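You operate a simulated robot arm through the tools that you are given. There is no shell and no other tool. Be economical: measure what you need, move in short steps, check, and stop when the job is done.

You run a simulated robot arm. Do the job below in one go: nothing can be reset, and whatever is moved stays where it is left.

## Task
Press the inner zero button two times. Take the thin purple reel and put it on the beige board on the blue table. Put the blue cap on the batch card. Fetch the orange cap and set it on the top of the capping bench. Take the glue card and put it on the teal board. Take the green tray and put it on the cream table. Put the can labelled "OIL" from the red table on the top of the keypad bench. Pull the orange drawer open. The order is free. Set down upright: can.

It is judged by the outcome, as a careful person would: the job done as asked, and still so three seconds after it is handed in. It fails if anything else is knocked over, pushed out of place, dropped, spilled or broken. Lids that push on must go on centred and level and be pressed home; caps that screw on are set level and turned clockwise until they are tight.

## Robot
A 7-joint arm with a vacuum gripper on a trunk, on a base that drives. Base frame: it is fixed to the floor where the robot stands at the start and does not move with it; the origin is under the middle of the robot, x ahead of it, y to its left, z up. Lengths are in cm, angles in rad, forces in N, time in s.
With the tool pointing down near the work surface it reaches from about 10 to 60 cm from the robot's upright axis, wherever it stands. Its first joint turns from -1.204 to 3.002 rad. Places, roughly: batch card [-175, -200, 75]; beige board (11x8x2 cm) [-120, -100, 80]; blue cap (5x5x2 cm) [-330, -150, 80]; cream table [-290, -1020, 80]; glue card [-25, -675, 75]; green tray (17x15x5 cm) [0, -690, 80]; inner zero button [40, 0, 110]; orange cap (5x5x2 cm) [-350, -160, 80]; orange drawer [-820, 230, 80]; small orange can, small teal can [-75, -750, 75]; teal board (17x11x2 cm) [-60, -730, 80]; thin purple reel (6x6x4 cm) [-110, -110, 80]; top of the capping bench [-230, 110, 80]; top of the keypad bench (132x18 cm) [-286, -540, 84]. Payload 1.06 kg.
Tool frame: the origin (TCP) lies in the middle of the cups' lips, and z points out of the cups. The gripper has 1 cup of 2.4 cm across, covering 2.4 by 2.4 cm (tool x, y); the bellows give 0.8 cm. With the vacuum on, a cup seals on a smooth face that it is pressed against (1 to 4 N); it does not hold porous or soft things. The pull reaches 23 N.
Orientation is that of the tool frame in the base frame, as a unit quaternion [x, y, z, w]. With the cups facing straight down, the tool's x points along the base's -x, its y along +y and its z along -z.

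## Interface
- The arm moves only by the tool jog_arm. Its argument "rows" is a list of rows, each a list of 6 numbers: the shift along the tool's x, y, z in units of 40 mm (1.0 is 40 mm), then the turn, a rotation vector about the tool's x, y, z in units of 5 degrees (1.0 is 5 degrees). In form: [[tx, ty, tz, rx, ry, rz], ...]. A call has 1 to 20 rows; each row shifts and turns the commanded pose from where the row before left it, along the tool's axes as they then stand. "vacuum" is the vacuum: 1 switches it on, 0 off, set as the call begins (left out, the last holds). A call with a number of a shift or a turn outside -1 to 1 is refused whole. Each row takes 0.2 s and may step no farther than 5 cm and 0.15 rad from the row before; otherwise, or with a gripper value out of range, the whole call is refused. Where a pose cannot be reached the arm comes as near as it can. A force on the tool above 40 N (or 10 N above the force at the start of the call, whichever is more), or a blocked arm, ends the call early, and 0.2 s more pass. The pull builds up within a second once a cup has sealed. Time passes only in rows, and 0.2 s behind the last, so rows that do not move give it time. It gives the time, the measured TCP pose, the force on the tool (base axes) and the pull of the vacuum at its end, in the units of the frame above (readings bear some noise), with the torque about the TCP (base axes, N m) and any sound that the robot's microphone picked up.
- Cameras (640 x 400 px; columns grow to the right, rows downward): "scene" is now at [15.41, -0.76, 130.52]; the picture's right is [-0.09, -1.00, 0.00], its down [-0.20, 0.02, -0.98] and it looks along [0.98, -0.08, -0.20] (base axes); focal length 214 px, centre (320, 200). "wrist" rides on the gripper at [7.8, 1.9, -9.6] in the tool frame; the picture's right is [-0.24, 0.97, 0.00], its down [-0.71, -0.17, -0.69] and it looks along [-0.67, -0.16, 0.73] (tool axes); focal length 243 px, centre (320, 200). There is no depth. A picture from a camera that has moved, and an enlarged one, comes with that camera's place and axes in the base frame and with its lens.
- snapshot(camera): a new picture of that camera. The clock stands still meanwhile.
- move_column(by): slides the trunk up (or, below 0, down) by that many cm; the arm and the scene camera ride with it, the base frame stays. It gives what a move gives, with no picture.
- drive_base(legs): drives the robot by 1 to 6 legs, each [ahead, left, turn to the left] in cm, cm and rad, along the robot's own axes; the way and the turn of a leg run together, so that a leg with both is an arc; at most 150 cm and 3.142 rad a leg. The arm and the cameras ride along, it lands a little off, and it stops where it bumps. It gives what a move gives.
- pan_tilt(pan, tilt): turns the head with the scene camera to pan (to the left, within 1.396 rad either way) and tilt (down, from -0.506 to 1.204), counted from straight ahead of the robot. It gives what a move gives.
- zoom(camera, box): a new picture of the part [left, top, right, bottom] of that camera's present view, enlarged. The clock stands still meanwhile.
- job_done(): hands the job in; it is judged then, once.

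Work in short steps. Places have to be worked out from the pictures, the camera data and where the tool is seen: move nearer, look again, correct. Check each grasp and each placing, and mend what went wrong. You have 207 turns and 192 pictures in all, those below and enlarged ones among them. Switch the vacuum off and draw the arm clear of the work before you hand the job in, unless the task says otherwise.

The tools are called after ">>>" as a command line: name --pt "numbers of a row" for each row, then --argument value for the rest, lists and objects as JSON in quotes. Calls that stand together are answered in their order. jog_arm: Moves the arm, as the interface text tells. Its arguments: {"type":"object","properties":{"rows":{"type":"array"},"vacuum":{"type":"number"}},"required":["rows"]} The other tools are called the same way: move_column (by) slides the trunk up or down; drive_base (legs) drives the base; pan_tilt (pan, tilt) turns the head that bears the scene camera; snapshot (camera) takes a picture; zoom (camera, box) takes an enlarged picture of a part of a camera's view; job_done () hands the job in.

At the start:

```text
time_s: 0.0
tcp_pos: [27.31, 3.92, 127.54]
tool_rot: [0.0, 1.0, 0.0, 0.0]
force: [0.1, 0.3, -0.2]
ft_torque: [-0.04, 0.0, -0.05]
pull: 0.1
trunk travel left (down, up): [-42.5, 6.7]
robot x, y, heading: [0.12, -0.2, 0.005]
head pan, tilt: [-0.087, 0.199]
```

scene: 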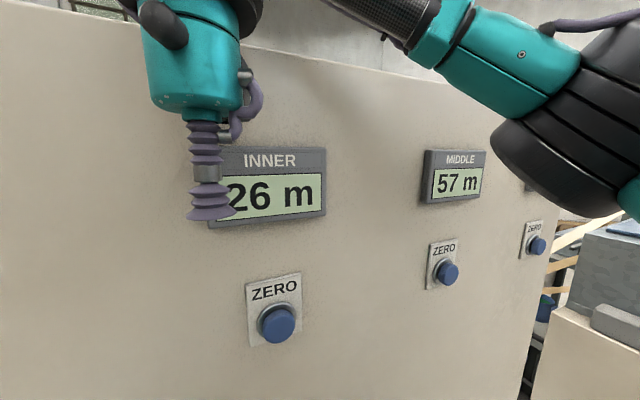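
wrist: 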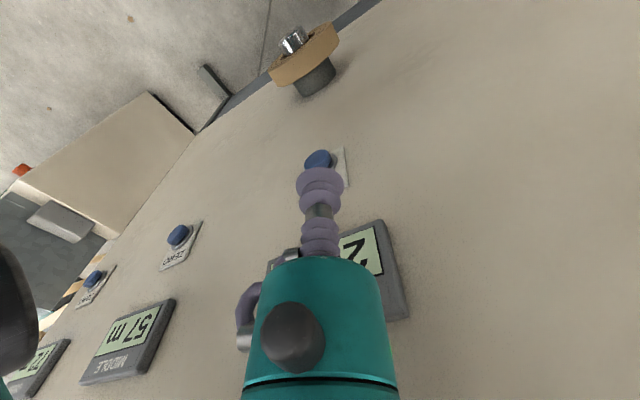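

The zero button sits about [39, 3, 110] on an upright panel. I back up a little to make room to tilt the tool forward.

>>> drive_base --legs '[[-20, 0, 0]]'

>>> jog_arm --pt "0 0 0 0 -1 0" --pt "0 0 0 0 -1 0" --pt "0 0 0 0 -1 0" --pt "0 0 0 0 -1 0" --pt "0 0 0 0 -1 0" --pt "0 0 0 0 -1 0" --pt "0 0 0 0 -1 0" --pt "0 0 0 0 -1 0" --pt "0 0 0 0 -1 0"

>>> snapshot --camera "scene"

>>> snapshot --camera "wrist"

```text
time_s: 1.6
tcp_pos: [7.53, 4.1, 127.4]
tool_rot: [-0.002, 1.0, 0.0, 0.001]
force: [-0.2, -0.5, 0.9]
ft_torque: [0.03, -0.01, -0.02]
pull: 0.0
trunk travel left (down, up): [-42.5, 6.7]
robot x, y, heading: [-19.54, -0.1, -0.004]
head pan, tilt: [-0.087, 0.199]
```

```text
time_s: 3.5
tcp_pos: [10.15, 4.2, 130.06]
tool_rot: [0.073, 0.942, 0.034, 0.325]
force: [-0.4, 0.1, 0.8]
ft_torque: [0.01, -0.01, -0.03]
pull: 0.0
trunk travel left (down, up): [-42.5, 6.7]
robot x, y, heading: [-19.78, -0.47, -0.005]
head pan, tilt: [-0.087, 0.199]
stopped in row 9: the arm was blocked; the commanded pose is now the measured one
```

```text
189 pictures are left
camera scene: at [-4.21, -0.66, 130.64], right [-0.07, -1.0, 0.0], down [-0.19, 0.01, -0.98], along [0.98, -0.07, -0.19], focal length 214 px, centre (320, 200)
```

scene: 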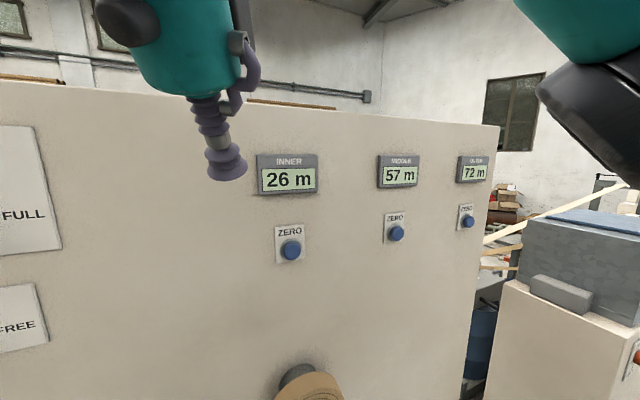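

```text
188 pictures are left
camera wrist: at [-1.47, 7.09, 132.99], right [0.3, 0.92, 0.25], down [0.11, -0.29, 0.95], along [0.95, -0.25, -0.19], focal length 243 px, centre (320, 200)
```

wrist: 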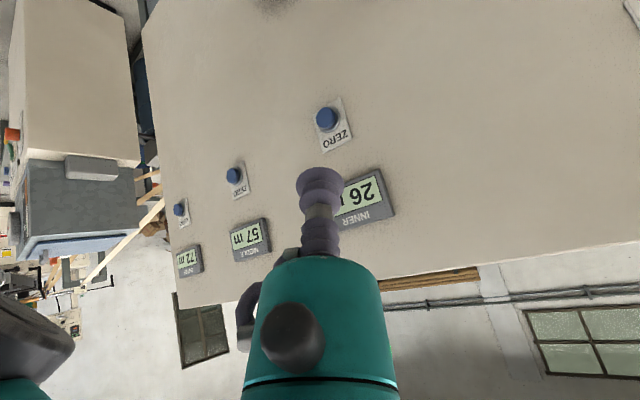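

The button triangulates to about [35.8, 2.2, 112.9], and the panel's inward normal is about [0.95, 0.31, 0]. I extend forward and down, then finish tilting and yawing.

>>> jog_arm --pt "0 0 0.9 0 0 0" --pt "0 0 0.9 0 0 0" --pt "0 0 0.9 0 0 0" --pt "0 0 0.7 0 0 0" --pt "0 0 0 -0.36 -1 0" --pt "0 0 0 -0.36 -1 0" --pt "0 0 0 -0.36 -1 0" --pt "0 0 0 -0.36 -1 0" --pt "0 0 0 -0.36 -1 0" --pt "0 0 0 -0.36 -1 0" --pt "0 0 0 -0.36 -1 0" --pt "0 0 0 -0.36 -1 0" --pt "0 0 0 -0.36 -1 0" --pt "0 0 0 -0.36 -1 0"

>>> snapshot --camera "wrist"

```text
time_s: 6.5
tcp_pos: [18.55, 4.47, 119.36]
tool_rot: [0.026, 0.7, 0.143, 0.699]
force: [-0.2, 0.2, -0.1]
ft_torque: [0.04, 0.03, -0.03]
pull: 0.1
trunk travel left (down, up): [-42.5, 6.7]
robot x, y, heading: [-19.77, -0.48, 0.005]
head pan, tilt: [-0.087, 0.199]
```

```text
187 pictures are left
camera wrist: at [8.74, 6.55, 111.97], right [-0.15, 0.87, 0.46], down [-0.63, -0.44, 0.63], along [0.76, -0.2, 0.62], focal length 243 px, centre (320, 200)
```

wrist: 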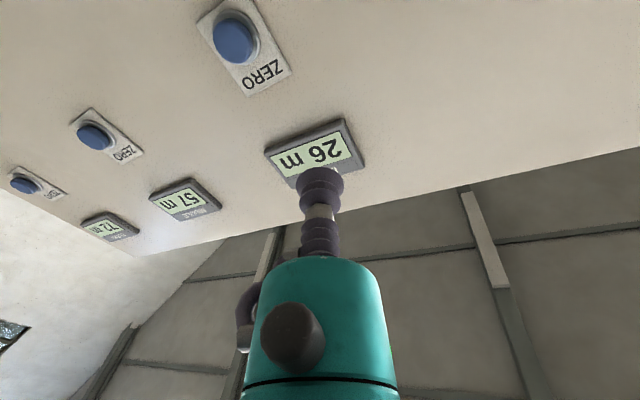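

The wrist view confirms the button at about [36, 1.9, 113]. I correct the yaw and go to a point 4 cm in front of it.

>>> jog_arm --pt "0 0 0 -0.87 0 0" --pt "0 0 0 -0.87 0 0" --pt "0.325 -0.58 0.715 0 0 0" --pt "0.325 -0.58 0.715 0 0 0" --pt "0.325 -0.58 0.715 0 0 0" --pt "0.325 -0.58 0.715 0 0 0"

>>> snapshot --camera "wrist"

>>> snapshot --camera "scene"

```text
time_s: 7.9
tcp_pos: [32.29, 0.63, 112.71]
tool_rot: [-0.026, 0.687, 0.195, 0.699]
force: [-0.2, -0.3, 0.4]
ft_torque: [0.03, 0.01, 0.02]
pull: 0.0
trunk travel left (down, up): [-42.5, 6.7]
robot x, y, heading: [-19.94, -0.41, 0.004]
head pan, tilt: [-0.087, 0.199]
```

```text
186 pictures are left
camera wrist: at [22.48, 1.25, 104.82], right [-0.29, 0.84, 0.45], down [-0.58, -0.53, 0.61], along [0.76, -0.09, 0.65], focal length 243 px, centre (320, 200)
```

wrist: 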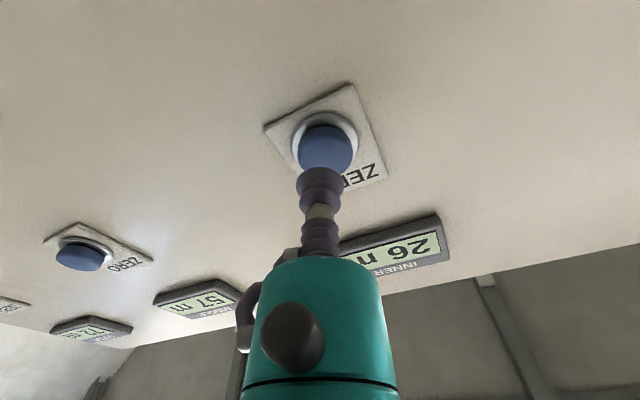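

```text
185 pictures are left
camera scene: at [-4.19, -0.64, 130.52], right [-0.08, -1.0, 0.0], down [-0.2, 0.02, -0.98], along [0.98, -0.08, -0.2], focal length 214 px, centre (320, 200)
```

scene: 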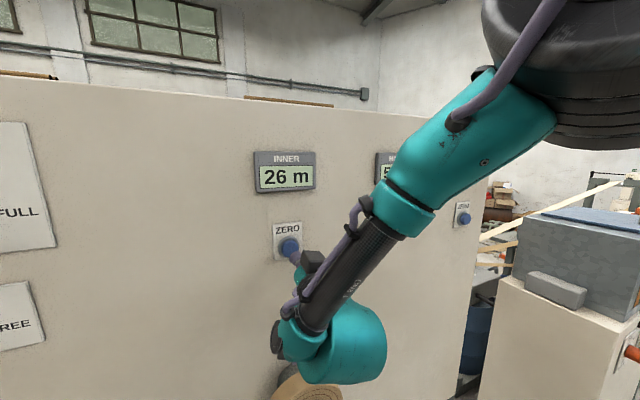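

Aligned. I advance in small steps to press.

>>> jog_arm --pt "0 0 0.3 0 0 0" --pt "0 0 0.3 0 0 0" --pt "0 0 0.2 0 0 0" --pt "0 0 0.1 0 0 0" --pt "0 0 0.1 0 0 0" --pt "0 0 0.1 0 0 0"

```text
time_s: 9.3
tcp_pos: [36.19, 1.86, 112.8]
tool_rot: [-0.024, 0.688, 0.195, 0.698]
force: [-13.8, -2.7, -3.8]
ft_torque: [0.15, -0.04, 0.0]
pull: 0.0
trunk travel left (down, up): [-42.5, 6.7]
robot x, y, heading: [-19.56, -0.21, 0.001]
head pan, tilt: [-0.087, 0.199]
heard: click
```

A click came at 14 N. I back off and look at the display.

>>> jog_arm --pt "0 0 -0.4 0 0 0" --pt "0 0 -0.4 0 0 0"

>>> snapshot --camera "scene"

```text
time_s: 9.9
tcp_pos: [33.52, 0.81, 112.74]
tool_rot: [-0.025, 0.687, 0.196, 0.699]
force: [-0.4, 0.6, 0.1]
ft_torque: [-0.01, 0.03, 0.01]
pull: 0.1
trunk travel left (down, up): [-42.5, 6.7]
robot x, y, heading: [-19.87, 0.06, -0.001]
head pan, tilt: [-0.087, 0.199]
```

```text
184 pictures are left
camera scene: at [-4.2, -0.76, 130.52], right [-0.08, -1.0, 0.0], down [-0.2, 0.02, -0.98], along [0.98, -0.08, -0.2], focal length 214 px, centre (320, 200)
```

scene: 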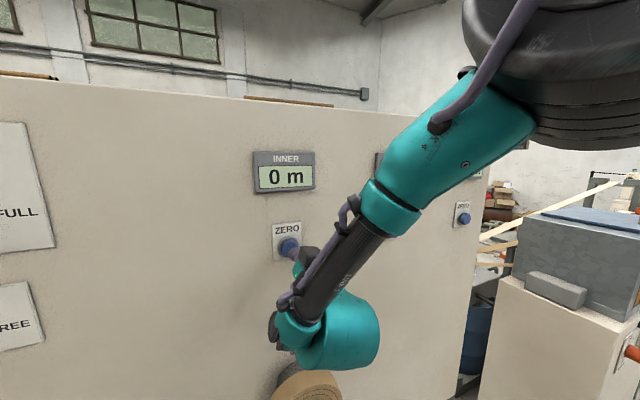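

The first press zeroed the display to 0 m. Now the second press.

>>> jog_arm --pt "0 0 0.3 0 0 0" --pt "0 0 0.2 0 0 0" --pt "0 0 0.1 0 0 0" --pt "0 0 0.1 0 0 0" --pt "0 0 0.1 0 0 0"

```text
time_s: 11.1
tcp_pos: [36.12, 1.83, 113.0]
tool_rot: [-0.025, 0.688, 0.196, 0.699]
force: [-13.1, -7.4, -2.0]
ft_torque: [0.05, -0.04, 0.05]
pull: 0.0
trunk travel left (down, up): [-42.5, 6.7]
robot x, y, heading: [-19.91, -0.03, 0.006]
head pan, tilt: [-0.087, 0.199]
heard: click
```

Second click heard. I back out and return the tool to pointing down.

>>> jog_arm --pt "0 0 -0.9 0 0 0" --pt "0 0 -0.9 0 0 0" --pt "0 0 -0.9 0 0 0" --pt "0 0 -0.9 0 0 0" --pt "-0.5 0 0 0.87 0 0" --pt "-0.5 0 0 0.87 0 0"

>>> jog_arm --pt "0 0 0 0.36 1 0" --pt "0 0 0 0.36 1 0" --pt "0 0 0 0.36 1 0" --pt "0 0 0 0.36 1 0" --pt "0 0 0 0.36 1 0" --pt "0 0 0 0.36 1 0" --pt "0 0 0 0.36 1 0" --pt "0 0 0 0.36 1 0" --pt "0 0 0 0.36 1 0" --pt "0 0 0 0.36 1 0" --pt "0 0 0 0.1 0.95 -0.21" --pt "0 0 0 0.1 0.95 -0.21" --pt "0 0 0 0.1 0.95 -0.21" --pt "0 0 0 0.1 0.95 -0.21" --pt "0 0 0 0.1 0.95 -0.21" --pt "0 0 0 0.1 0.95 -0.21" --pt "0 0 0 0.1 0.95 -0.21" --pt "0 0 0 0.1 0.95 -0.21"

>>> pan_tilt --pan -1.396 --tilt 0.3

>>> snapshot --camera "scene"

>>> pan_tilt --pan 1.396 --tilt 0.3

>>> snapshot --camera "scene"

```text
time_s: 12.5
tcp_pos: [22.91, -3.4, 116.14]
tool_rot: [0.029, 0.701, 0.143, 0.698]
force: [-0.7, 0.2, 0.7]
ft_torque: [0.0, -0.02, -0.02]
pull: 0.1
trunk travel left (down, up): [-42.5, 6.7]
robot x, y, heading: [-19.59, 0.21, 0.003]
head pan, tilt: [-0.087, 0.199]
```

```text
time_s: 16.3
tcp_pos: [22.74, -3.27, 116.12]
tool_rot: [-0.001, 1.0, -0.002, -0.001]
force: [-0.5, 0.0, 0.3]
ft_torque: [-0.02, 0.0, -0.01]
pull: 0.1
trunk travel left (down, up): [-42.5, 6.7]
robot x, y, heading: [-19.76, 0.05, 0.001]
head pan, tilt: [-0.087, 0.199]
```

```text
time_s: 17.8
tcp_pos: [22.84, -3.28, 116.03]
tool_rot: [0.0, 1.0, 0.0, 0.0]
force: [-0.5, -0.6, 0.1]
ft_torque: [0.0, -0.03, -0.01]
pull: 0.1
trunk travel left (down, up): [-42.5, 6.7]
robot x, y, heading: [-19.3, 0.24, 0.002]
head pan, tilt: [-1.396, 0.3]
```

```text
183 pictures are left
camera scene: at [-11.84, -9.16, 129.57], right [-0.98, -0.18, 0.0], down [-0.05, 0.29, -0.96], along [0.17, -0.94, -0.3], focal length 214 px, centre (320, 200)
```

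scene: 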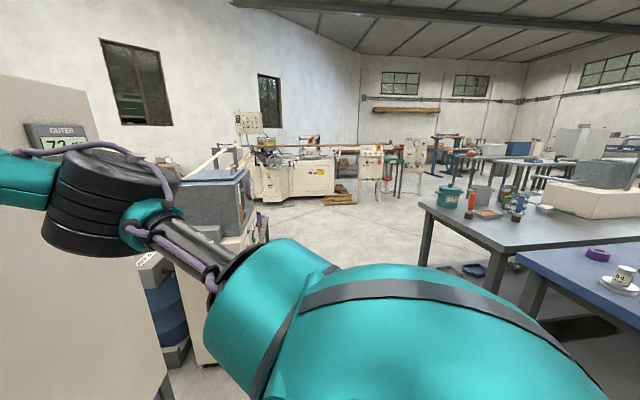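

```text
time_s: 20.2
tcp_pos: [22.78, -3.44, 115.96]
tool_rot: [0.001, 1.0, -0.001, 0.002]
force: [0.0, -0.5, 0.0]
ft_torque: [0.0, 0.0, -0.03]
pull: 0.1
trunk travel left (down, up): [-42.5, 6.7]
robot x, y, heading: [-19.53, -0.26, 0.001]
head pan, tilt: [1.396, 0.3]
```

```text
182 pictures are left
camera scene: at [-11.88, 9.23, 129.57], right [0.99, -0.17, 0.0], down [-0.05, -0.29, -0.96], along [0.16, 0.94, -0.3], focal length 214 px, centre (320, 200)
```

scene: 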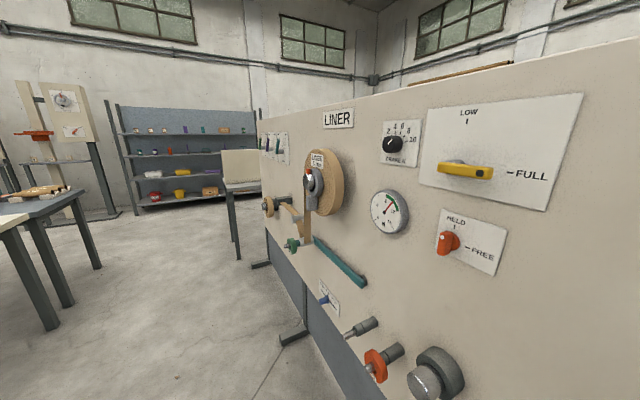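

The purple reel is on the blue table behind to the right. I turn the robot toward it and look.

>>> drive_base --legs '[[-10, 0, 0], [0, 0, -2.25]]'

>>> pan_tilt --pan 0 --tilt 0.4

>>> snapshot --camera "scene"

```text
time_s: 26.7
tcp_pos: [-59.0, -30.92, 116.05]
tool_rot: [0.902, 0.431, -0.002, -0.001]
force: [-0.4, -0.6, -0.3]
ft_torque: [0.01, 0.01, -0.01]
pull: 0.0
trunk travel left (down, up): [-42.5, 6.7]
robot x, y, heading: [-29.89, -0.2, -2.25]
head pan, tilt: [1.396, 0.3]
```

```text
time_s: 28.3
tcp_pos: [-58.91, -30.86, 116.0]
tool_rot: [0.902, 0.432, -0.002, -0.001]
force: [-0.9, -0.1, -0.4]
ft_torque: [0.0, 0.0, 0.02]
pull: 0.0
trunk travel left (down, up): [-42.5, 6.7]
robot x, y, heading: [-29.9, 0.2, -2.25]
head pan, tilt: [0.0, 0.4]
```

```text
181 pictures are left
camera scene: at [-39.39, -12.02, 128.65], right [-0.78, 0.63, 0.0], down [0.24, 0.3, -0.92], along [-0.58, -0.72, -0.39], focal length 214 px, centre (320, 200)
```

scene: 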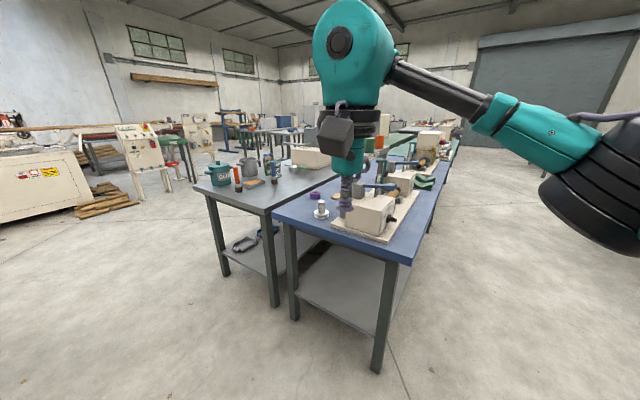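

I zoom into the blue table area.

>>> zoom --camera "scene" --box '[190, 120, 470, 295]'

>>> snapshot --camera "wrist"

```text
2.29 times, centred on (330, 208) of scene
camera zoom: at [-39.39, -12.02, 128.65], right [-0.78, 0.63, 0.0], down [0.24, 0.3, -0.92], along [-0.58, -0.72, -0.39], focal length 490 px, centre (297, 183)
```

zoom: 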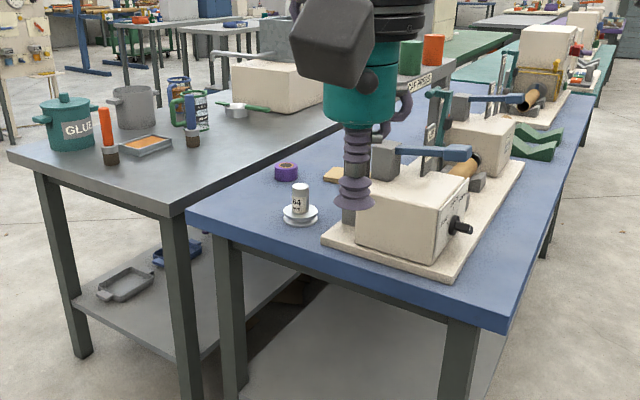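

```text
179 pictures are left
camera wrist: at [-52.47, -26.11, 125.52], right [0.61, -0.79, 0.0], down [-0.58, -0.44, 0.69], along [-0.54, -0.42, -0.73], focal length 243 px, centre (320, 200)
```

wrist: 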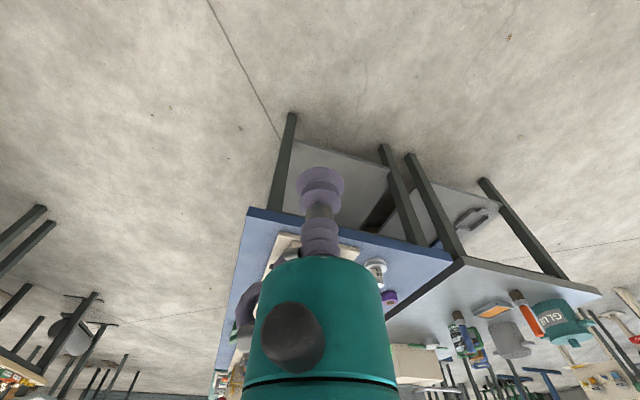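

The reel is at about [-115, -110] and the table's front edge runs from (-86,-113) to (-106,-41). I drive to face that edge.

>>> drive_base --legs '[[94, 34.8, 0], [0, 0, -0.618]]'

>>> pan_tilt --pan 0.1 --tilt 0.8

>>> snapshot --camera "scene"

>>> snapshot --camera "wrist"

```text
time_s: 35.2
tcp_pos: [-103.22, -102.8, 116.11]
tool_rot: [0.992, 0.127, -0.001, 0.0]
force: [-0.1, -1.4, 0.4]
ft_torque: [0.02, 0.0, 0.0]
pull: 0.1
trunk travel left (down, up): [-42.5, 6.7]
robot x, y, heading: [-61.15, -95.18, -2.889]
head pan, tilt: [0.0, 0.4]
```

```text
time_s: 36.0
tcp_pos: [-103.22, -102.76, 116.0]
tool_rot: [0.992, 0.127, -0.001, -0.002]
force: [-0.1, 0.0, -0.2]
ft_torque: [0.01, -0.01, -0.01]
pull: 0.1
trunk travel left (down, up): [-42.5, 6.7]
robot x, y, heading: [-61.25, -95.43, -2.886]
head pan, tilt: [0.099, 0.799]
```

```text
178 pictures are left
camera scene: at [-74.9, -99.65, 125.14], right [-0.35, 0.94, 0.0], down [0.67, 0.25, -0.7], along [-0.65, -0.24, -0.72], focal length 214 px, centre (320, 200)
```

scene: 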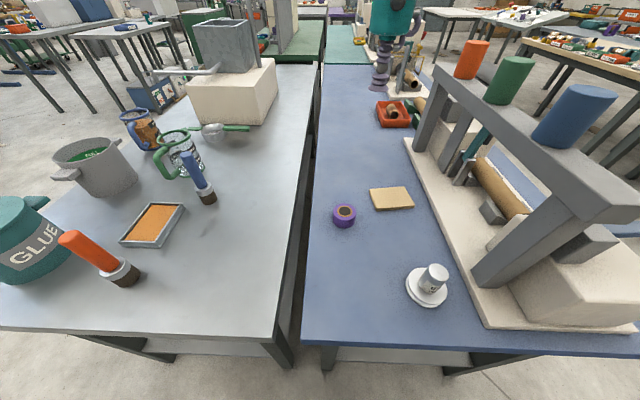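

```text
177 pictures are left
camera wrist: at [-95.11, -102.69, 125.52], right [0.02, -1.0, 0.0], down [-0.73, -0.01, 0.69], along [-0.69, -0.01, -0.73], focal length 243 px, centre (320, 200)
```

wrist: 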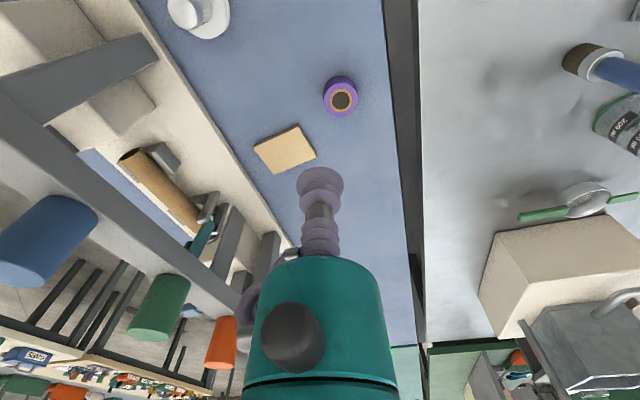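

I zoom on the reel to see what face the cup could seal on.

>>> zoom --camera "wrist" --box '[240, 60, 400, 160]'

>>> zoom --camera "scene" --box '[300, 170, 460, 270]'

```text
4.00 times, centred on (320, 110) of wrist
camera zoom: at [-95.11, -102.69, 125.52], right [0.02, -1.0, 0.0], down [-0.73, -0.01, 0.69], along [-0.69, -0.01, -0.73], focal length 970 px, centre (320, 560)
```

zoom: 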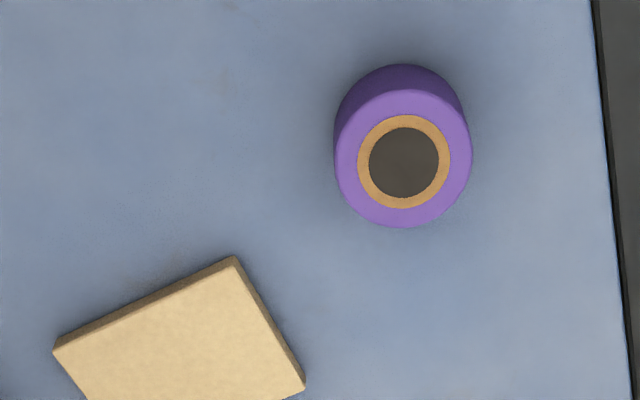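

```text
4.00 times, centred on (380, 220) of scene
camera zoom: at [-74.9, -99.65, 125.14], right [-0.35, 0.94, 0.0], down [0.67, 0.25, -0.7], along [-0.65, -0.24, -0.72], focal length 858 px, centre (80, 120)
```

zoom: 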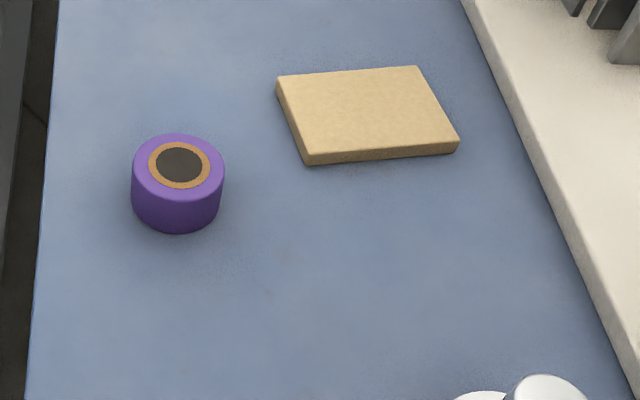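

The reel's dark hub looks flush and about 3 cm wide, so the cup should fit. The reel centre is about (-110.9, -106.4, 82.7) and the board centre about (-123, -95.5, 80.7). I move over the reel and descend part of the way.

>>> jog_arm --pt "-0.697 0.128 0 0 0 0" --pt "-0.697 0.128 0 0 0 0" --pt "-0.697 0.128 0 0 0 0" --pt "0 0 0.95 0 0 0" --pt "0 0 0.95 0 0 0" --pt "0 0 0.95 0 0 0" --pt "0 0 0.95 0 0 0" --pt "0 0 0.95 0 0 0" --pt "0 0 0.95 0 0 0" --pt "0 0 0.95 0 0 0"

>>> snapshot --camera "wrist"

>>> zoom --camera "scene" --box '[300, 150, 460, 250]'

```text
time_s: 38.2
tcp_pos: [-110.81, -106.72, 89.49]
tool_rot: [0.992, 0.128, -0.003, -0.003]
force: [-0.7, -0.5, 0.6]
ft_torque: [0.04, 0.0, -0.01]
pull: 0.0
trunk travel left (down, up): [-42.5, 6.7]
robot x, y, heading: [-61.13, -95.58, -2.887]
head pan, tilt: [0.099, 0.799]
```

```text
174 pictures are left
camera wrist: at [-102.63, -106.75, 98.95], right [0.02, -1.0, 0.0], down [-0.73, -0.02, 0.69], along [-0.69, -0.01, -0.73], focal length 243 px, centre (320, 200)
```

wrist: 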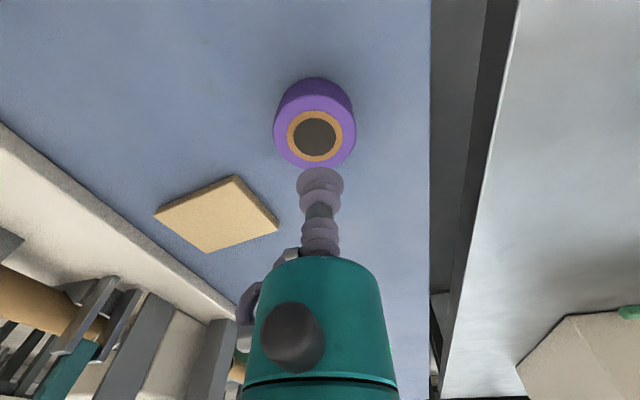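

```text
4.00 times, centred on (380, 200) of scene
camera zoom: at [-74.76, -100.02, 125.15], right [-0.35, 0.94, 0.0], down [0.67, 0.25, -0.7], along [-0.65, -0.24, -0.72], focal length 858 px, centre (80, 200)
```

zoom: 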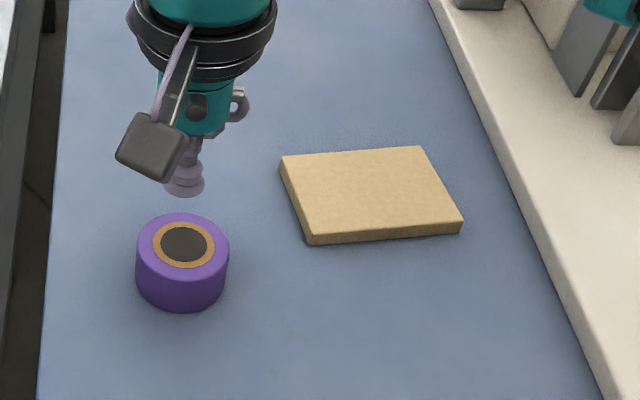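

The centre refines to (-111.3, -106.45). I trim, descend with vacuum, and press gently.

>>> jog_arm --pt "-0.1 -0.1 0.7 0 0 0" --pt "0 0 0.6 0 0 0" --pt "0 0 0.15 0 0 0" --pt "0 0 0.1 0 0 0" --pt "0 0 0 0 0 0" --vacuum 1

```text
time_s: 39.5
tcp_pos: [-111.34, -105.92, 83.42]
tool_rot: [0.992, 0.126, -0.002, 0.0]
force: [0.1, -1.8, 12.9]
ft_torque: [-0.04, -0.02, 0.0]
pull: 22.9
trunk travel left (down, up): [-42.5, 6.7]
robot x, y, heading: [-61.14, -95.39, -2.89]
head pan, tilt: [0.099, 0.799]
```

Sealed with pull 22.9. I lift and carry it over the board.

>>> jog_arm --pt "0 0 -0.5 0 0 0" --pt "0 0 -0.8 0 0 0" --pt "-0.436 -0.65 0 0 0 0" --pt "-0.436 -0.65 0 0 0 0" --pt "-0.436 -0.65 0 0 0 0" --pt "-0.436 -0.65 0 0 0 0" --pt "-0.436 -0.65 0 0 0 0" --pt "0 0 0 0 0 0"

>>> snapshot --camera "wrist"

>>> zoom --camera "scene" --box '[300, 150, 460, 250]'

```text
time_s: 41.2
tcp_pos: [-123.38, -97.54, 88.55]
tool_rot: [0.991, 0.135, 0.001, -0.007]
force: [-0.3, 0.4, -0.2]
ft_torque: [0.02, 0.04, -0.03]
pull: 23.2
trunk travel left (down, up): [-42.5, 6.7]
robot x, y, heading: [-61.43, -95.27, -2.88]
head pan, tilt: [0.099, 0.799]
```

```text
172 pictures are left
camera wrist: at [-115.24, -97.48, 98.09], right [0.03, -1.0, -0.01], down [-0.73, -0.03, 0.69], along [-0.69, -0.01, -0.73], focal length 243 px, centre (320, 200)
```

wrist: 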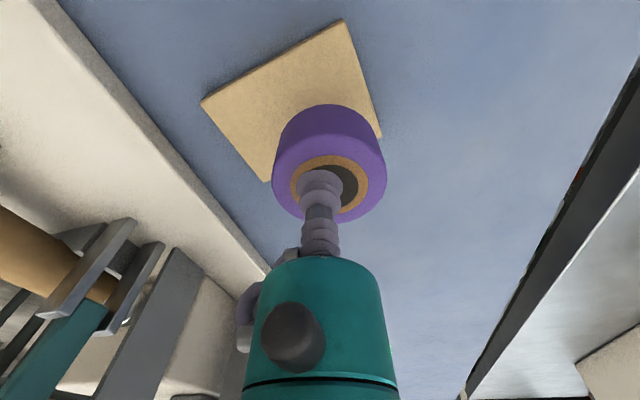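

```text
4.00 times, centred on (380, 200) of scene
camera zoom: at [-75.23, -101.17, 125.09], right [-0.35, 0.94, 0.01], down [0.67, 0.26, -0.69], along [-0.65, -0.23, -0.72], focal length 858 px, centre (80, 200)
```

zoom: 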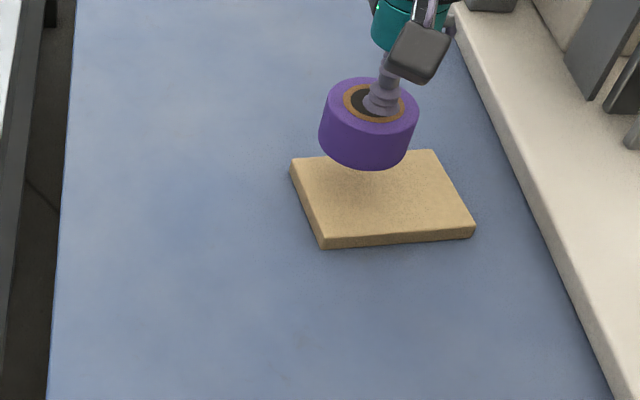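

The arm is near its reach limit, about 2 cm short in y. I nudge toward the board centre at (-123.5, -95.0).

>>> jog_arm --pt "0.1 -0.35 0 0 0 0" --pt "0.1 -0.35 0 0 0 0" --pt "0 0 0 0 0 0"

>>> zoom --camera "scene" --box '[300, 150, 460, 250]'

>>> snapshot --camera "wrist"

```text
time_s: 42.2
tcp_pos: [-121.89, -99.02, 88.68]
tool_rot: [0.986, 0.167, 0.0, -0.004]
force: [-0.5, 0.4, -0.4]
ft_torque: [-0.02, -0.03, 0.0]
pull: 23.1
trunk travel left (down, up): [-42.5, 6.7]
robot x, y, heading: [-61.2, -95.81, -2.867]
head pan, tilt: [0.099, 0.799]
stopped in row 3: the arm was blocked; the commanded pose is now the measured one
```

```text
4.00 times, centred on (380, 200) of scene
camera zoom: at [-74.51, -102.26, 125.13], right [-0.36, 0.93, 0.02], down [0.67, 0.27, -0.69], along [-0.65, -0.24, -0.72], focal length 858 px, centre (80, 200)
```

zoom: 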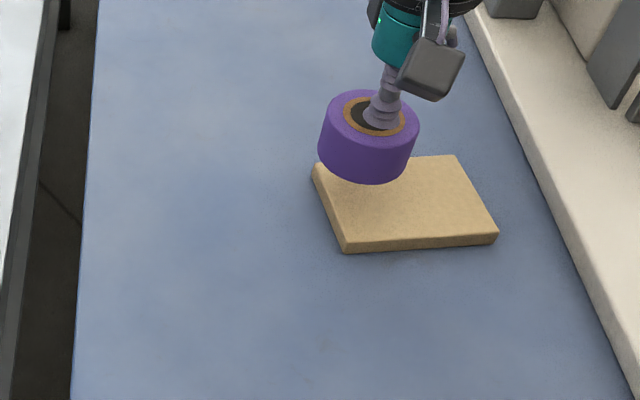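

```text
169 pictures are left
camera wrist: at [-113.75, -98.36, 98.18], right [0.1, -1.0, -0.01], down [-0.72, -0.08, 0.69], along [-0.68, -0.06, -0.73], focal length 243 px, centre (320, 200)
```

wrist: 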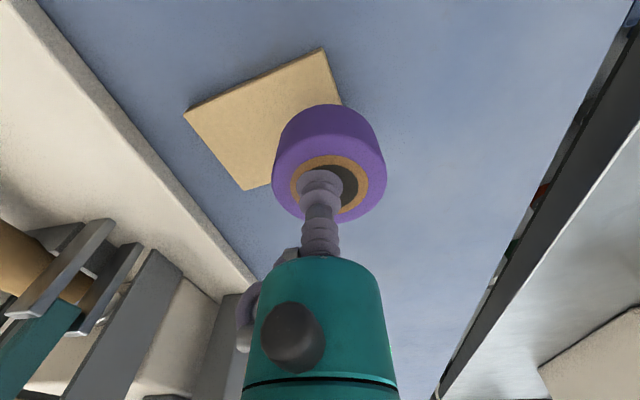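

The arm is blocked, and the camera pose shows the robot being pushed sideways, so the elbow may be touching the rack on the right. I look.

>>> snapshot --camera "scene"

>>> pan_tilt --pan -0.9 --tilt 0.6

>>> snapshot --camera "scene"

```text
168 pictures are left
camera scene: at [-74.51, -102.26, 125.13], right [-0.36, 0.93, 0.02], down [0.67, 0.27, -0.69], along [-0.65, -0.24, -0.72], focal length 214 px, centre (320, 200)
```

scene: 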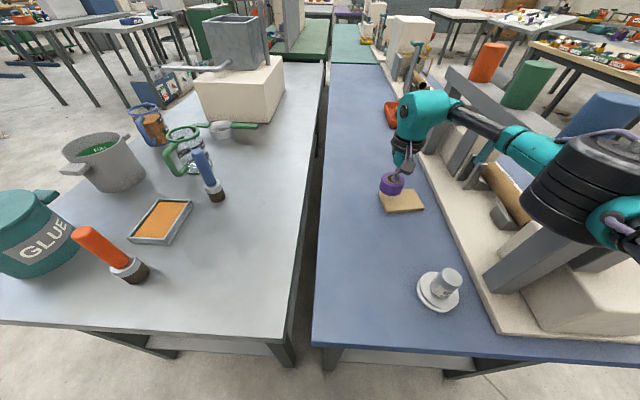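

```text
time_s: 43.5
tcp_pos: [-121.86, -98.92, 88.69]
tool_rot: [0.986, 0.167, 0.0, -0.005]
force: [0.2, -0.2, -0.4]
ft_torque: [0.02, -0.01, -0.01]
pull: 23.0
trunk travel left (down, up): [-42.5, 6.7]
robot x, y, heading: [-61.0, -95.26, -2.872]
head pan, tilt: [-0.901, 0.6]
```

```text
167 pictures are left
camera scene: at [-74.18, -94.18, 126.91], right [0.59, 0.81, 0.01], down [0.46, -0.32, -0.83], along [-0.67, 0.5, -0.55], focal length 214 px, centre (320, 200)
```

scene: 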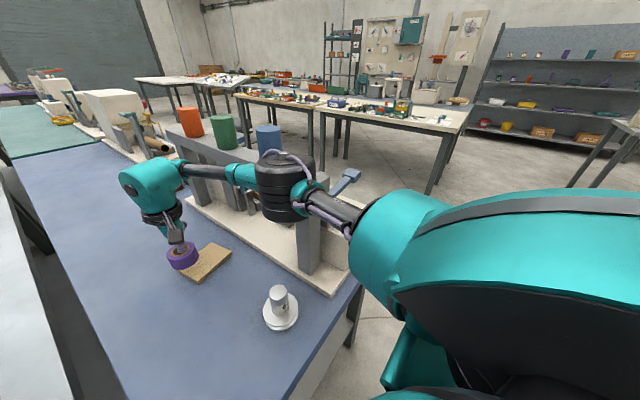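

The elbow is leaning on the rack. I retreat, raise the trunk fully so the elbow clears, and check.

>>> jog_arm --pt "0 0.4 -0.3 0 0 0" --pt "0.3 0.5 -0.3 0 0 0" --pt "0.3 0.5 -0.3 0 0 0"

>>> move_column --by 6.7

>>> snapshot --camera "scene"

```text
time_s: 44.3
tcp_pos: [-117.01, -102.76, 91.98]
tool_rot: [0.987, 0.163, 0.002, -0.005]
force: [-0.1, 0.0, 0.2]
ft_torque: [0.0, 0.0, -0.02]
pull: 23.0
trunk travel left (down, up): [-42.5, 6.7]
robot x, y, heading: [-61.12, -95.41, -2.874]
head pan, tilt: [-0.901, 0.6]
```

```text
time_s: 45.4
tcp_pos: [-118.26, -100.62, 98.72]
tool_rot: [0.988, 0.155, 0.0, 0.002]
force: [-0.3, 0.1, -0.4]
ft_torque: [-0.02, 0.0, 0.02]
pull: 23.3
trunk travel left (down, up): [-49.2, 0.0]
robot x, y, heading: [-61.45, -95.19, -2.88]
head pan, tilt: [-0.901, 0.6]
```

```text
166 pictures are left
camera scene: at [-68.5, -90.21, 134.16], right [0.59, 0.8, 0.0], down [0.45, -0.33, -0.83], along [-0.66, 0.49, -0.56], focal length 214 px, centre (320, 200)
```

scene: 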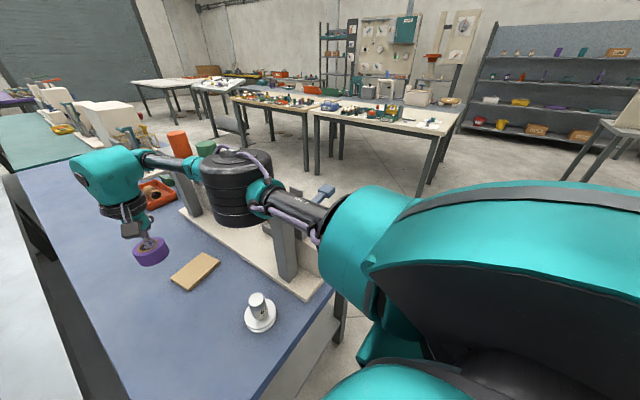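

Level again with the elbow higher. I move over the board at this height and recheck.

>>> jog_arm --pt "-0.26 -0.61 0 0 0 0" --pt "-0.26 -0.61 0 0 0 0" --pt "-0.26 -0.61 0 0 0 0" --pt "0 0 0 0 0 0"

>>> snapshot --camera "scene"

>>> snapshot --camera "wrist"

```text
time_s: 46.4
tcp_pos: [-120.3, -96.2, 98.8]
tool_rot: [0.988, 0.155, -0.001, 0.004]
force: [0.9, -0.2, -0.7]
ft_torque: [0.0, -0.02, 0.06]
pull: 23.0
out of reach, approached as far as the arm can: row 2, 3
trunk travel left (down, up): [-49.2, 0.0]
robot x, y, heading: [-61.17, -95.77, -2.879]
head pan, tilt: [-0.901, 0.6]
```

```text
165 pictures are left
camera scene: at [-68.5, -90.16, 134.15], right [0.59, 0.81, 0.0], down [0.45, -0.34, -0.83], along [-0.66, 0.49, -0.56], focal length 214 px, centre (320, 200)
```

scene: 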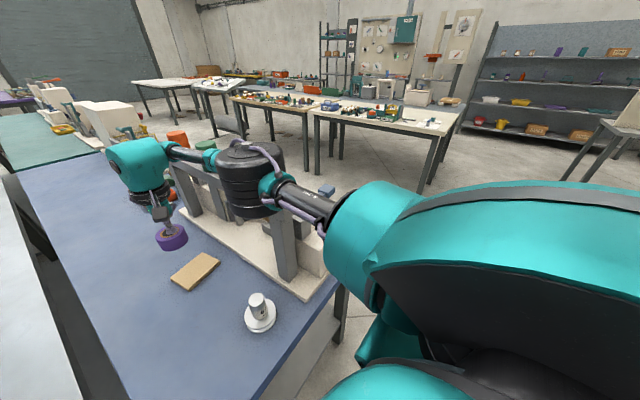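

```text
164 pictures are left
camera wrist: at [-112.23, -95.57, 108.33], right [0.07, -1.0, 0.01], down [-0.73, -0.05, 0.69], along [-0.68, -0.05, -0.73], focal length 243 px, centre (320, 200)
```

wrist: 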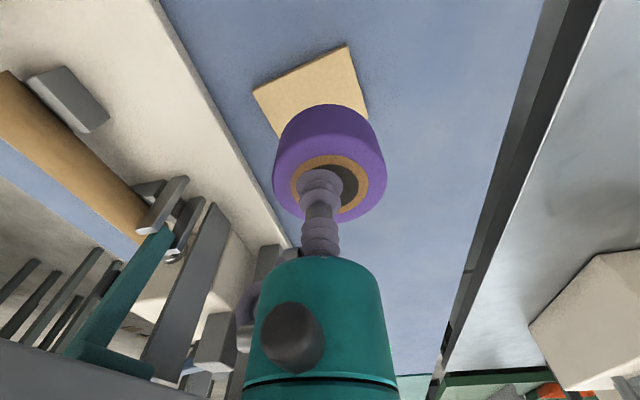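

At the reach limit, so the base has to come a few cm closer. I look down at the gap between base and table edge.

>>> pan_tilt --pan 0.0 --tilt 1.2

>>> snapshot --camera "scene"

```text
time_s: 47.6
tcp_pos: [-120.32, -96.19, 98.88]
tool_rot: [0.988, 0.155, -0.001, 0.003]
force: [0.3, 1.1, -0.3]
ft_torque: [0.02, -0.02, -0.01]
pull: 23.1
trunk travel left (down, up): [-49.2, 0.0]
robot x, y, heading: [-61.37, -95.15, -2.88]
head pan, tilt: [0.0, 1.201]
```

```text
163 pictures are left
camera scene: at [-66.79, -96.87, 129.69], right [-0.26, 0.97, 0.0], down [0.9, 0.24, -0.36], along [-0.35, -0.1, -0.93], focal length 214 px, centre (320, 200)
```

scene: 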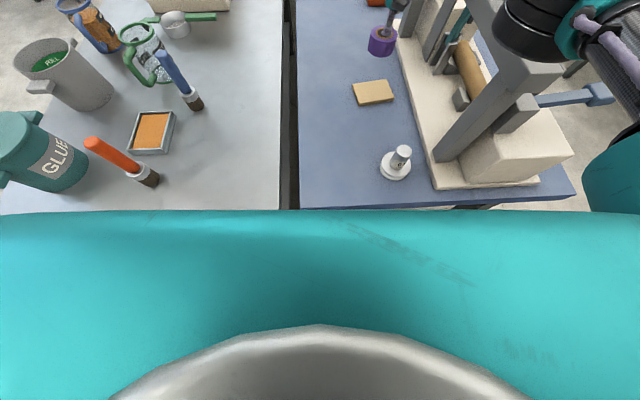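

With the tool lower the reach should improve while the elbow stays raised. I descend 6 cm and try toward the target again.

>>> jog_arm --pt "0 0 0.75 0 0 0" --pt "0 0 0.75 0 0 0" --pt "-0.4 -0.1 0 0 0 0" --pt "-0.4 -0.1 0 0 0 0" --pt "0 0 0 0 0 0"

>>> pan_tilt --pan -0.3 --tilt 0.7

>>> snapshot --camera "scene"

```text
time_s: 48.8
tcp_pos: [-119.61, -96.18, 92.95]
tool_rot: [0.988, 0.156, 0.0, 0.003]
force: [0.4, -0.7, -0.8]
ft_torque: [0.0, 0.01, -0.02]
pull: 22.4
out of reach, approached as far as the arm can: row 2, 3, 4
trunk travel left (down, up): [-49.2, 0.0]
robot x, y, heading: [-61.24, -95.41, -2.874]
head pan, tilt: [0.0, 1.201]
```

```text
time_s: 49.7
tcp_pos: [-119.57, -96.15, 92.95]
tool_rot: [0.988, 0.155, 0.0, 0.004]
force: [-0.4, -0.6, -0.3]
ft_torque: [0.02, 0.01, 0.04]
pull: 22.8
trunk travel left (down, up): [-49.2, 0.0]
robot x, y, heading: [-61.26, -95.14, -2.876]
head pan, tilt: [-0.3, 0.7]
```

```text
162 pictures are left
camera scene: at [-69.88, -95.12, 133.28], right [0.03, 1.0, 0.0], down [0.64, -0.02, -0.76], along [-0.76, 0.03, -0.64], focal length 214 px, centre (320, 200)
```

scene: 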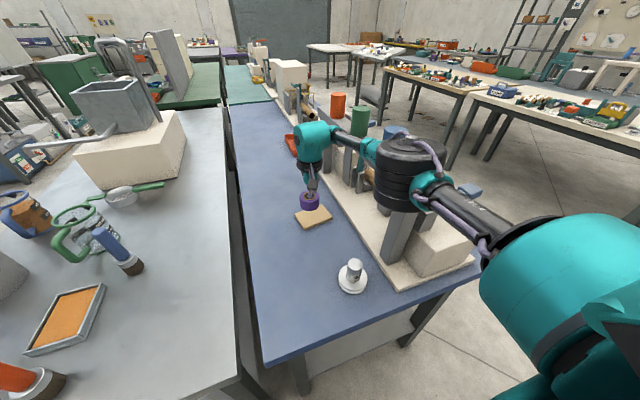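

The reach shrinks lower down, so I creep the base 4 cm ahead after raising the reel.

>>> jog_arm --pt "0.3 0 -0.8 0 0 0" --pt "0.3 0 -0.8 0 0 0"

>>> drive_base --legs '[[4, 0, 0]]'

>>> snapshot --camera "scene"

```text
time_s: 50.3
tcp_pos: [-117.43, -95.31, 99.31]
tool_rot: [0.988, 0.156, 0.0, 0.003]
force: [-0.4, 0.6, 0.7]
ft_torque: [-0.02, 0.03, 0.01]
pull: 23.0
trunk travel left (down, up): [-49.2, 0.0]
robot x, y, heading: [-61.75, -95.41, -2.881]
head pan, tilt: [-0.3, 0.7]
```

```text
time_s: 51.2
tcp_pos: [-119.15, -95.93, 99.4]
tool_rot: [0.988, 0.156, -0.001, 0.002]
force: [-0.4, 0.3, -0.4]
ft_torque: [0.01, 0.0, 0.0]
pull: 22.9
trunk travel left (down, up): [-49.2, 0.0]
robot x, y, heading: [-63.08, -96.05, -2.873]
head pan, tilt: [-0.3, 0.7]
stopped in leg 1: the robot was blocked; the commanded pose is now the measured one
```

```text
161 pictures are left
camera scene: at [-71.61, -95.56, 133.29], right [0.03, 1.0, 0.0], down [0.64, -0.02, -0.77], along [-0.77, 0.03, -0.64], focal length 214 px, centre (320, 200)
```

scene: 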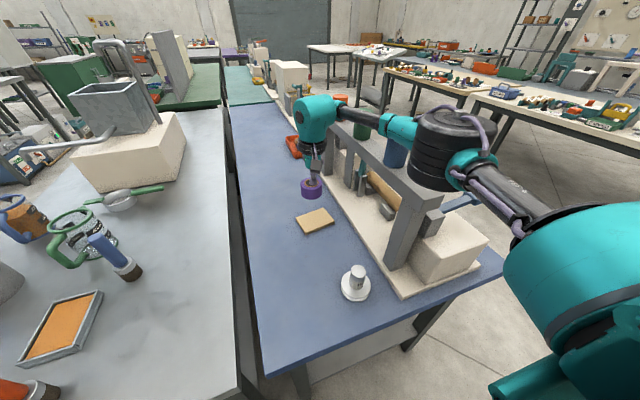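

The base touched the table edge. Shifting right about 10 cm shortens the reach and moves the elbow drum past the rack end. I first swing the tool left so it stays clear of the rack.

>>> jog_arm --pt "0.3 0.8 -0.3 0 0 0" --pt "0.3 0.8 -0.3 0 0 0" --pt "0.3 0.8 -0.3 0 0 0"

>>> drive_base --legs '[[-2, 0, 0], [0, -10, 0], [0, 0, 0.07]]'

>>> snapshot --camera "scene"

```text
time_s: 52.0
tcp_pos: [-112.97, -103.87, 102.9]
tool_rot: [0.988, 0.156, 0.0, 0.003]
force: [0.1, -0.5, -0.6]
ft_torque: [0.04, 0.0, 0.01]
pull: 23.0
trunk travel left (down, up): [-49.2, 0.0]
robot x, y, heading: [-63.31, -95.83, -2.875]
head pan, tilt: [-0.3, 0.7]
```

```text
time_s: 54.4
tcp_pos: [-112.9, -97.29, 102.96]
tool_rot: [0.982, 0.191, 0.001, 0.002]
force: [-0.7, 0.6, 0.4]
ft_torque: [0.03, 0.0, -0.02]
pull: 22.3
trunk travel left (down, up): [-49.2, 0.0]
robot x, y, heading: [-63.65, -85.95, -2.801]
head pan, tilt: [-0.3, 0.7]
```

```text
160 pictures are left
camera scene: at [-72.45, -86.08, 133.28], right [-0.04, 1.0, 0.0], down [0.64, 0.02, -0.76], along [-0.76, -0.03, -0.64], focal length 214 px, centre (320, 200)
```

scene: 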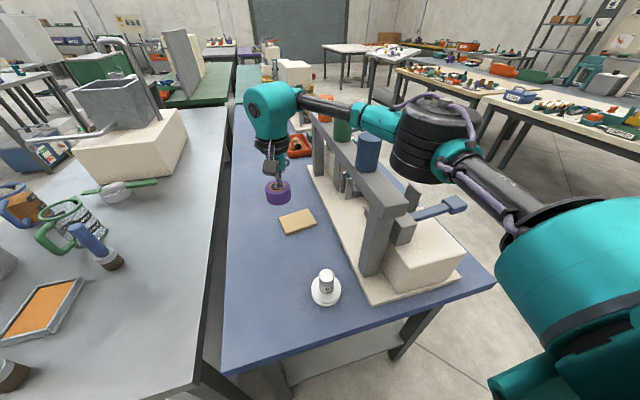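

The blue roll tops out near z 116 and the rack's beam at about 108, so the elbow drum must stay left of the beam end. I shift the base left by 14 cm and creep up to the table; a slight tool tilt can give the last centimetres.

>>> drive_base --legs '[[0, 14.2, 0], [3.8, 0, 0]]'

>>> snapshot --camera "scene"

```text
time_s: 56.9
tcp_pos: [-111.07, -112.05, 102.97]
tool_rot: [0.982, 0.191, 0.0, 0.004]
force: [0.3, 0.3, -0.1]
ft_torque: [-0.01, 0.02, 0.05]
pull: 23.3
trunk travel left (down, up): [-49.2, 0.0]
robot x, y, heading: [-62.43, -100.52, -2.802]
head pan, tilt: [-0.3, 0.7]
stopped in leg 2: the robot was blocked; the commanded pose is now the measured one
```

```text
159 pictures are left
camera scene: at [-70.57, -100.82, 133.3], right [-0.04, 1.0, 0.0], down [0.64, 0.03, -0.77], along [-0.77, -0.03, -0.64], focal length 214 px, centre (320, 200)
```

scene: 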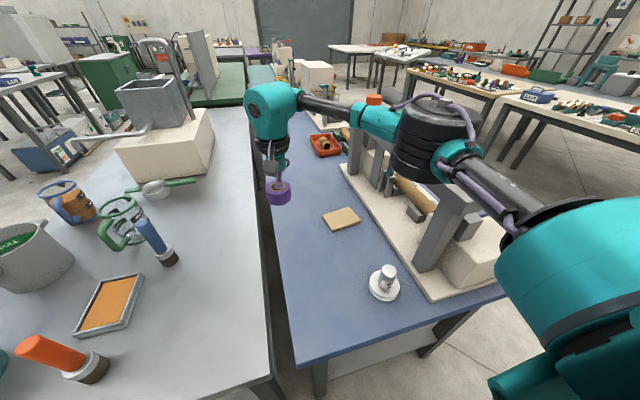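

I tilt the tool 6° outward and swing toward the board, still high, then check the elbow.

>>> jog_arm --pt "0 0 0 0.22 -0.56 0" --pt "0 0 0 0.22 -0.56 0" --pt "-0.23 -0.97 0 0 0 0" --pt "-0.23 -0.97 0 0 0 0" --pt "-0.23 -0.97 0 0 0 0" --pt "-0.23 -0.97 0.1 0 0 0" --pt "0 0 0.5 0 0 0"

>>> snapshot --camera "scene"

```text
time_s: 58.5
tcp_pos: [-120.76, -98.88, 101.48]
tool_rot: [0.98, 0.192, -0.052, -0.007]
force: [-0.7, 0.3, -0.7]
ft_torque: [-0.01, -0.03, -0.01]
pull: 22.8
trunk travel left (down, up): [-49.2, 0.0]
robot x, y, heading: [-62.33, -100.71, -2.797]
head pan, tilt: [-0.3, 0.7]
```

```text
158 pictures are left
camera scene: at [-70.74, -100.89, 133.28], right [-0.04, 1.0, 0.0], down [0.64, 0.03, -0.76], along [-0.76, -0.03, -0.64], focal length 214 px, centre (320, 200)
```

scene: 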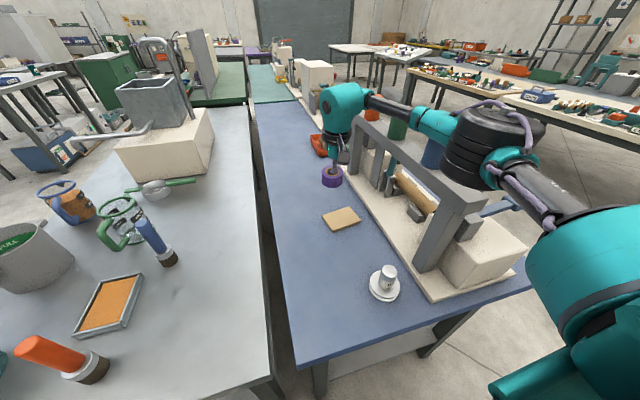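

I look at the drum against the beam end from another angle before descending.

>>> pan_tilt --pan -0.8 --tilt 0.5

>>> snapshot --camera "scene"

>>> snapshot --camera "wrist"

```text
time_s: 59.5
tcp_pos: [-120.7, -98.94, 101.51]
tool_rot: [0.98, 0.19, -0.053, -0.007]
force: [-0.3, 0.0, -1.0]
ft_torque: [0.01, -0.03, 0.01]
pull: 22.9
trunk travel left (down, up): [-49.2, 0.0]
robot x, y, heading: [-62.33, -100.47, -2.799]
head pan, tilt: [-0.799, 0.499]
```

```text
157 pictures are left
camera scene: at [-70.39, -96.51, 135.05], right [0.44, 0.9, 0.0], down [0.43, -0.21, -0.88], along [-0.79, 0.39, -0.48], focal length 214 px, centre (320, 200)
```

scene: 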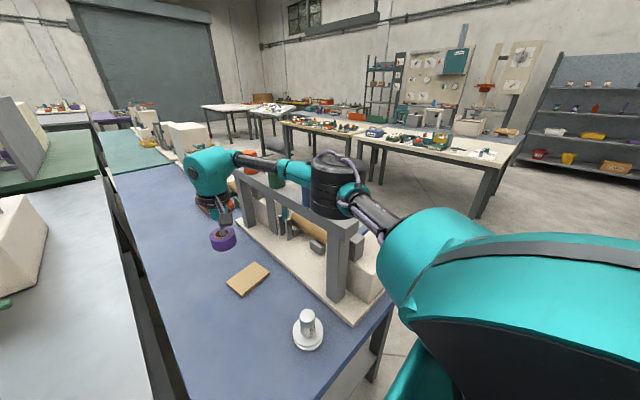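

```text
156 pictures are left
camera wrist: at [-111.77, -97.81, 110.04], right [0.15, -0.99, -0.01], down [-0.65, -0.1, 0.76], along [-0.75, -0.11, -0.65], focal length 243 px, centre (320, 200)
```

wrist: 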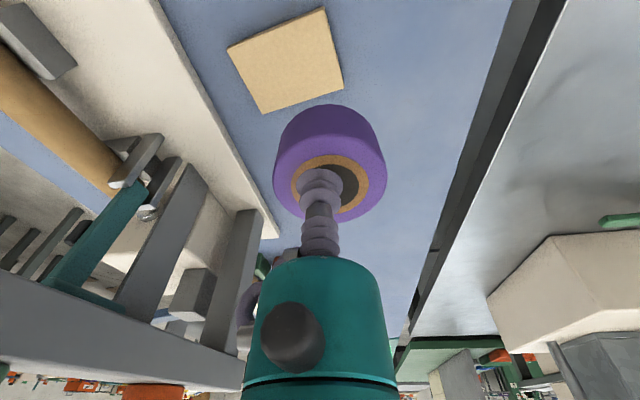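

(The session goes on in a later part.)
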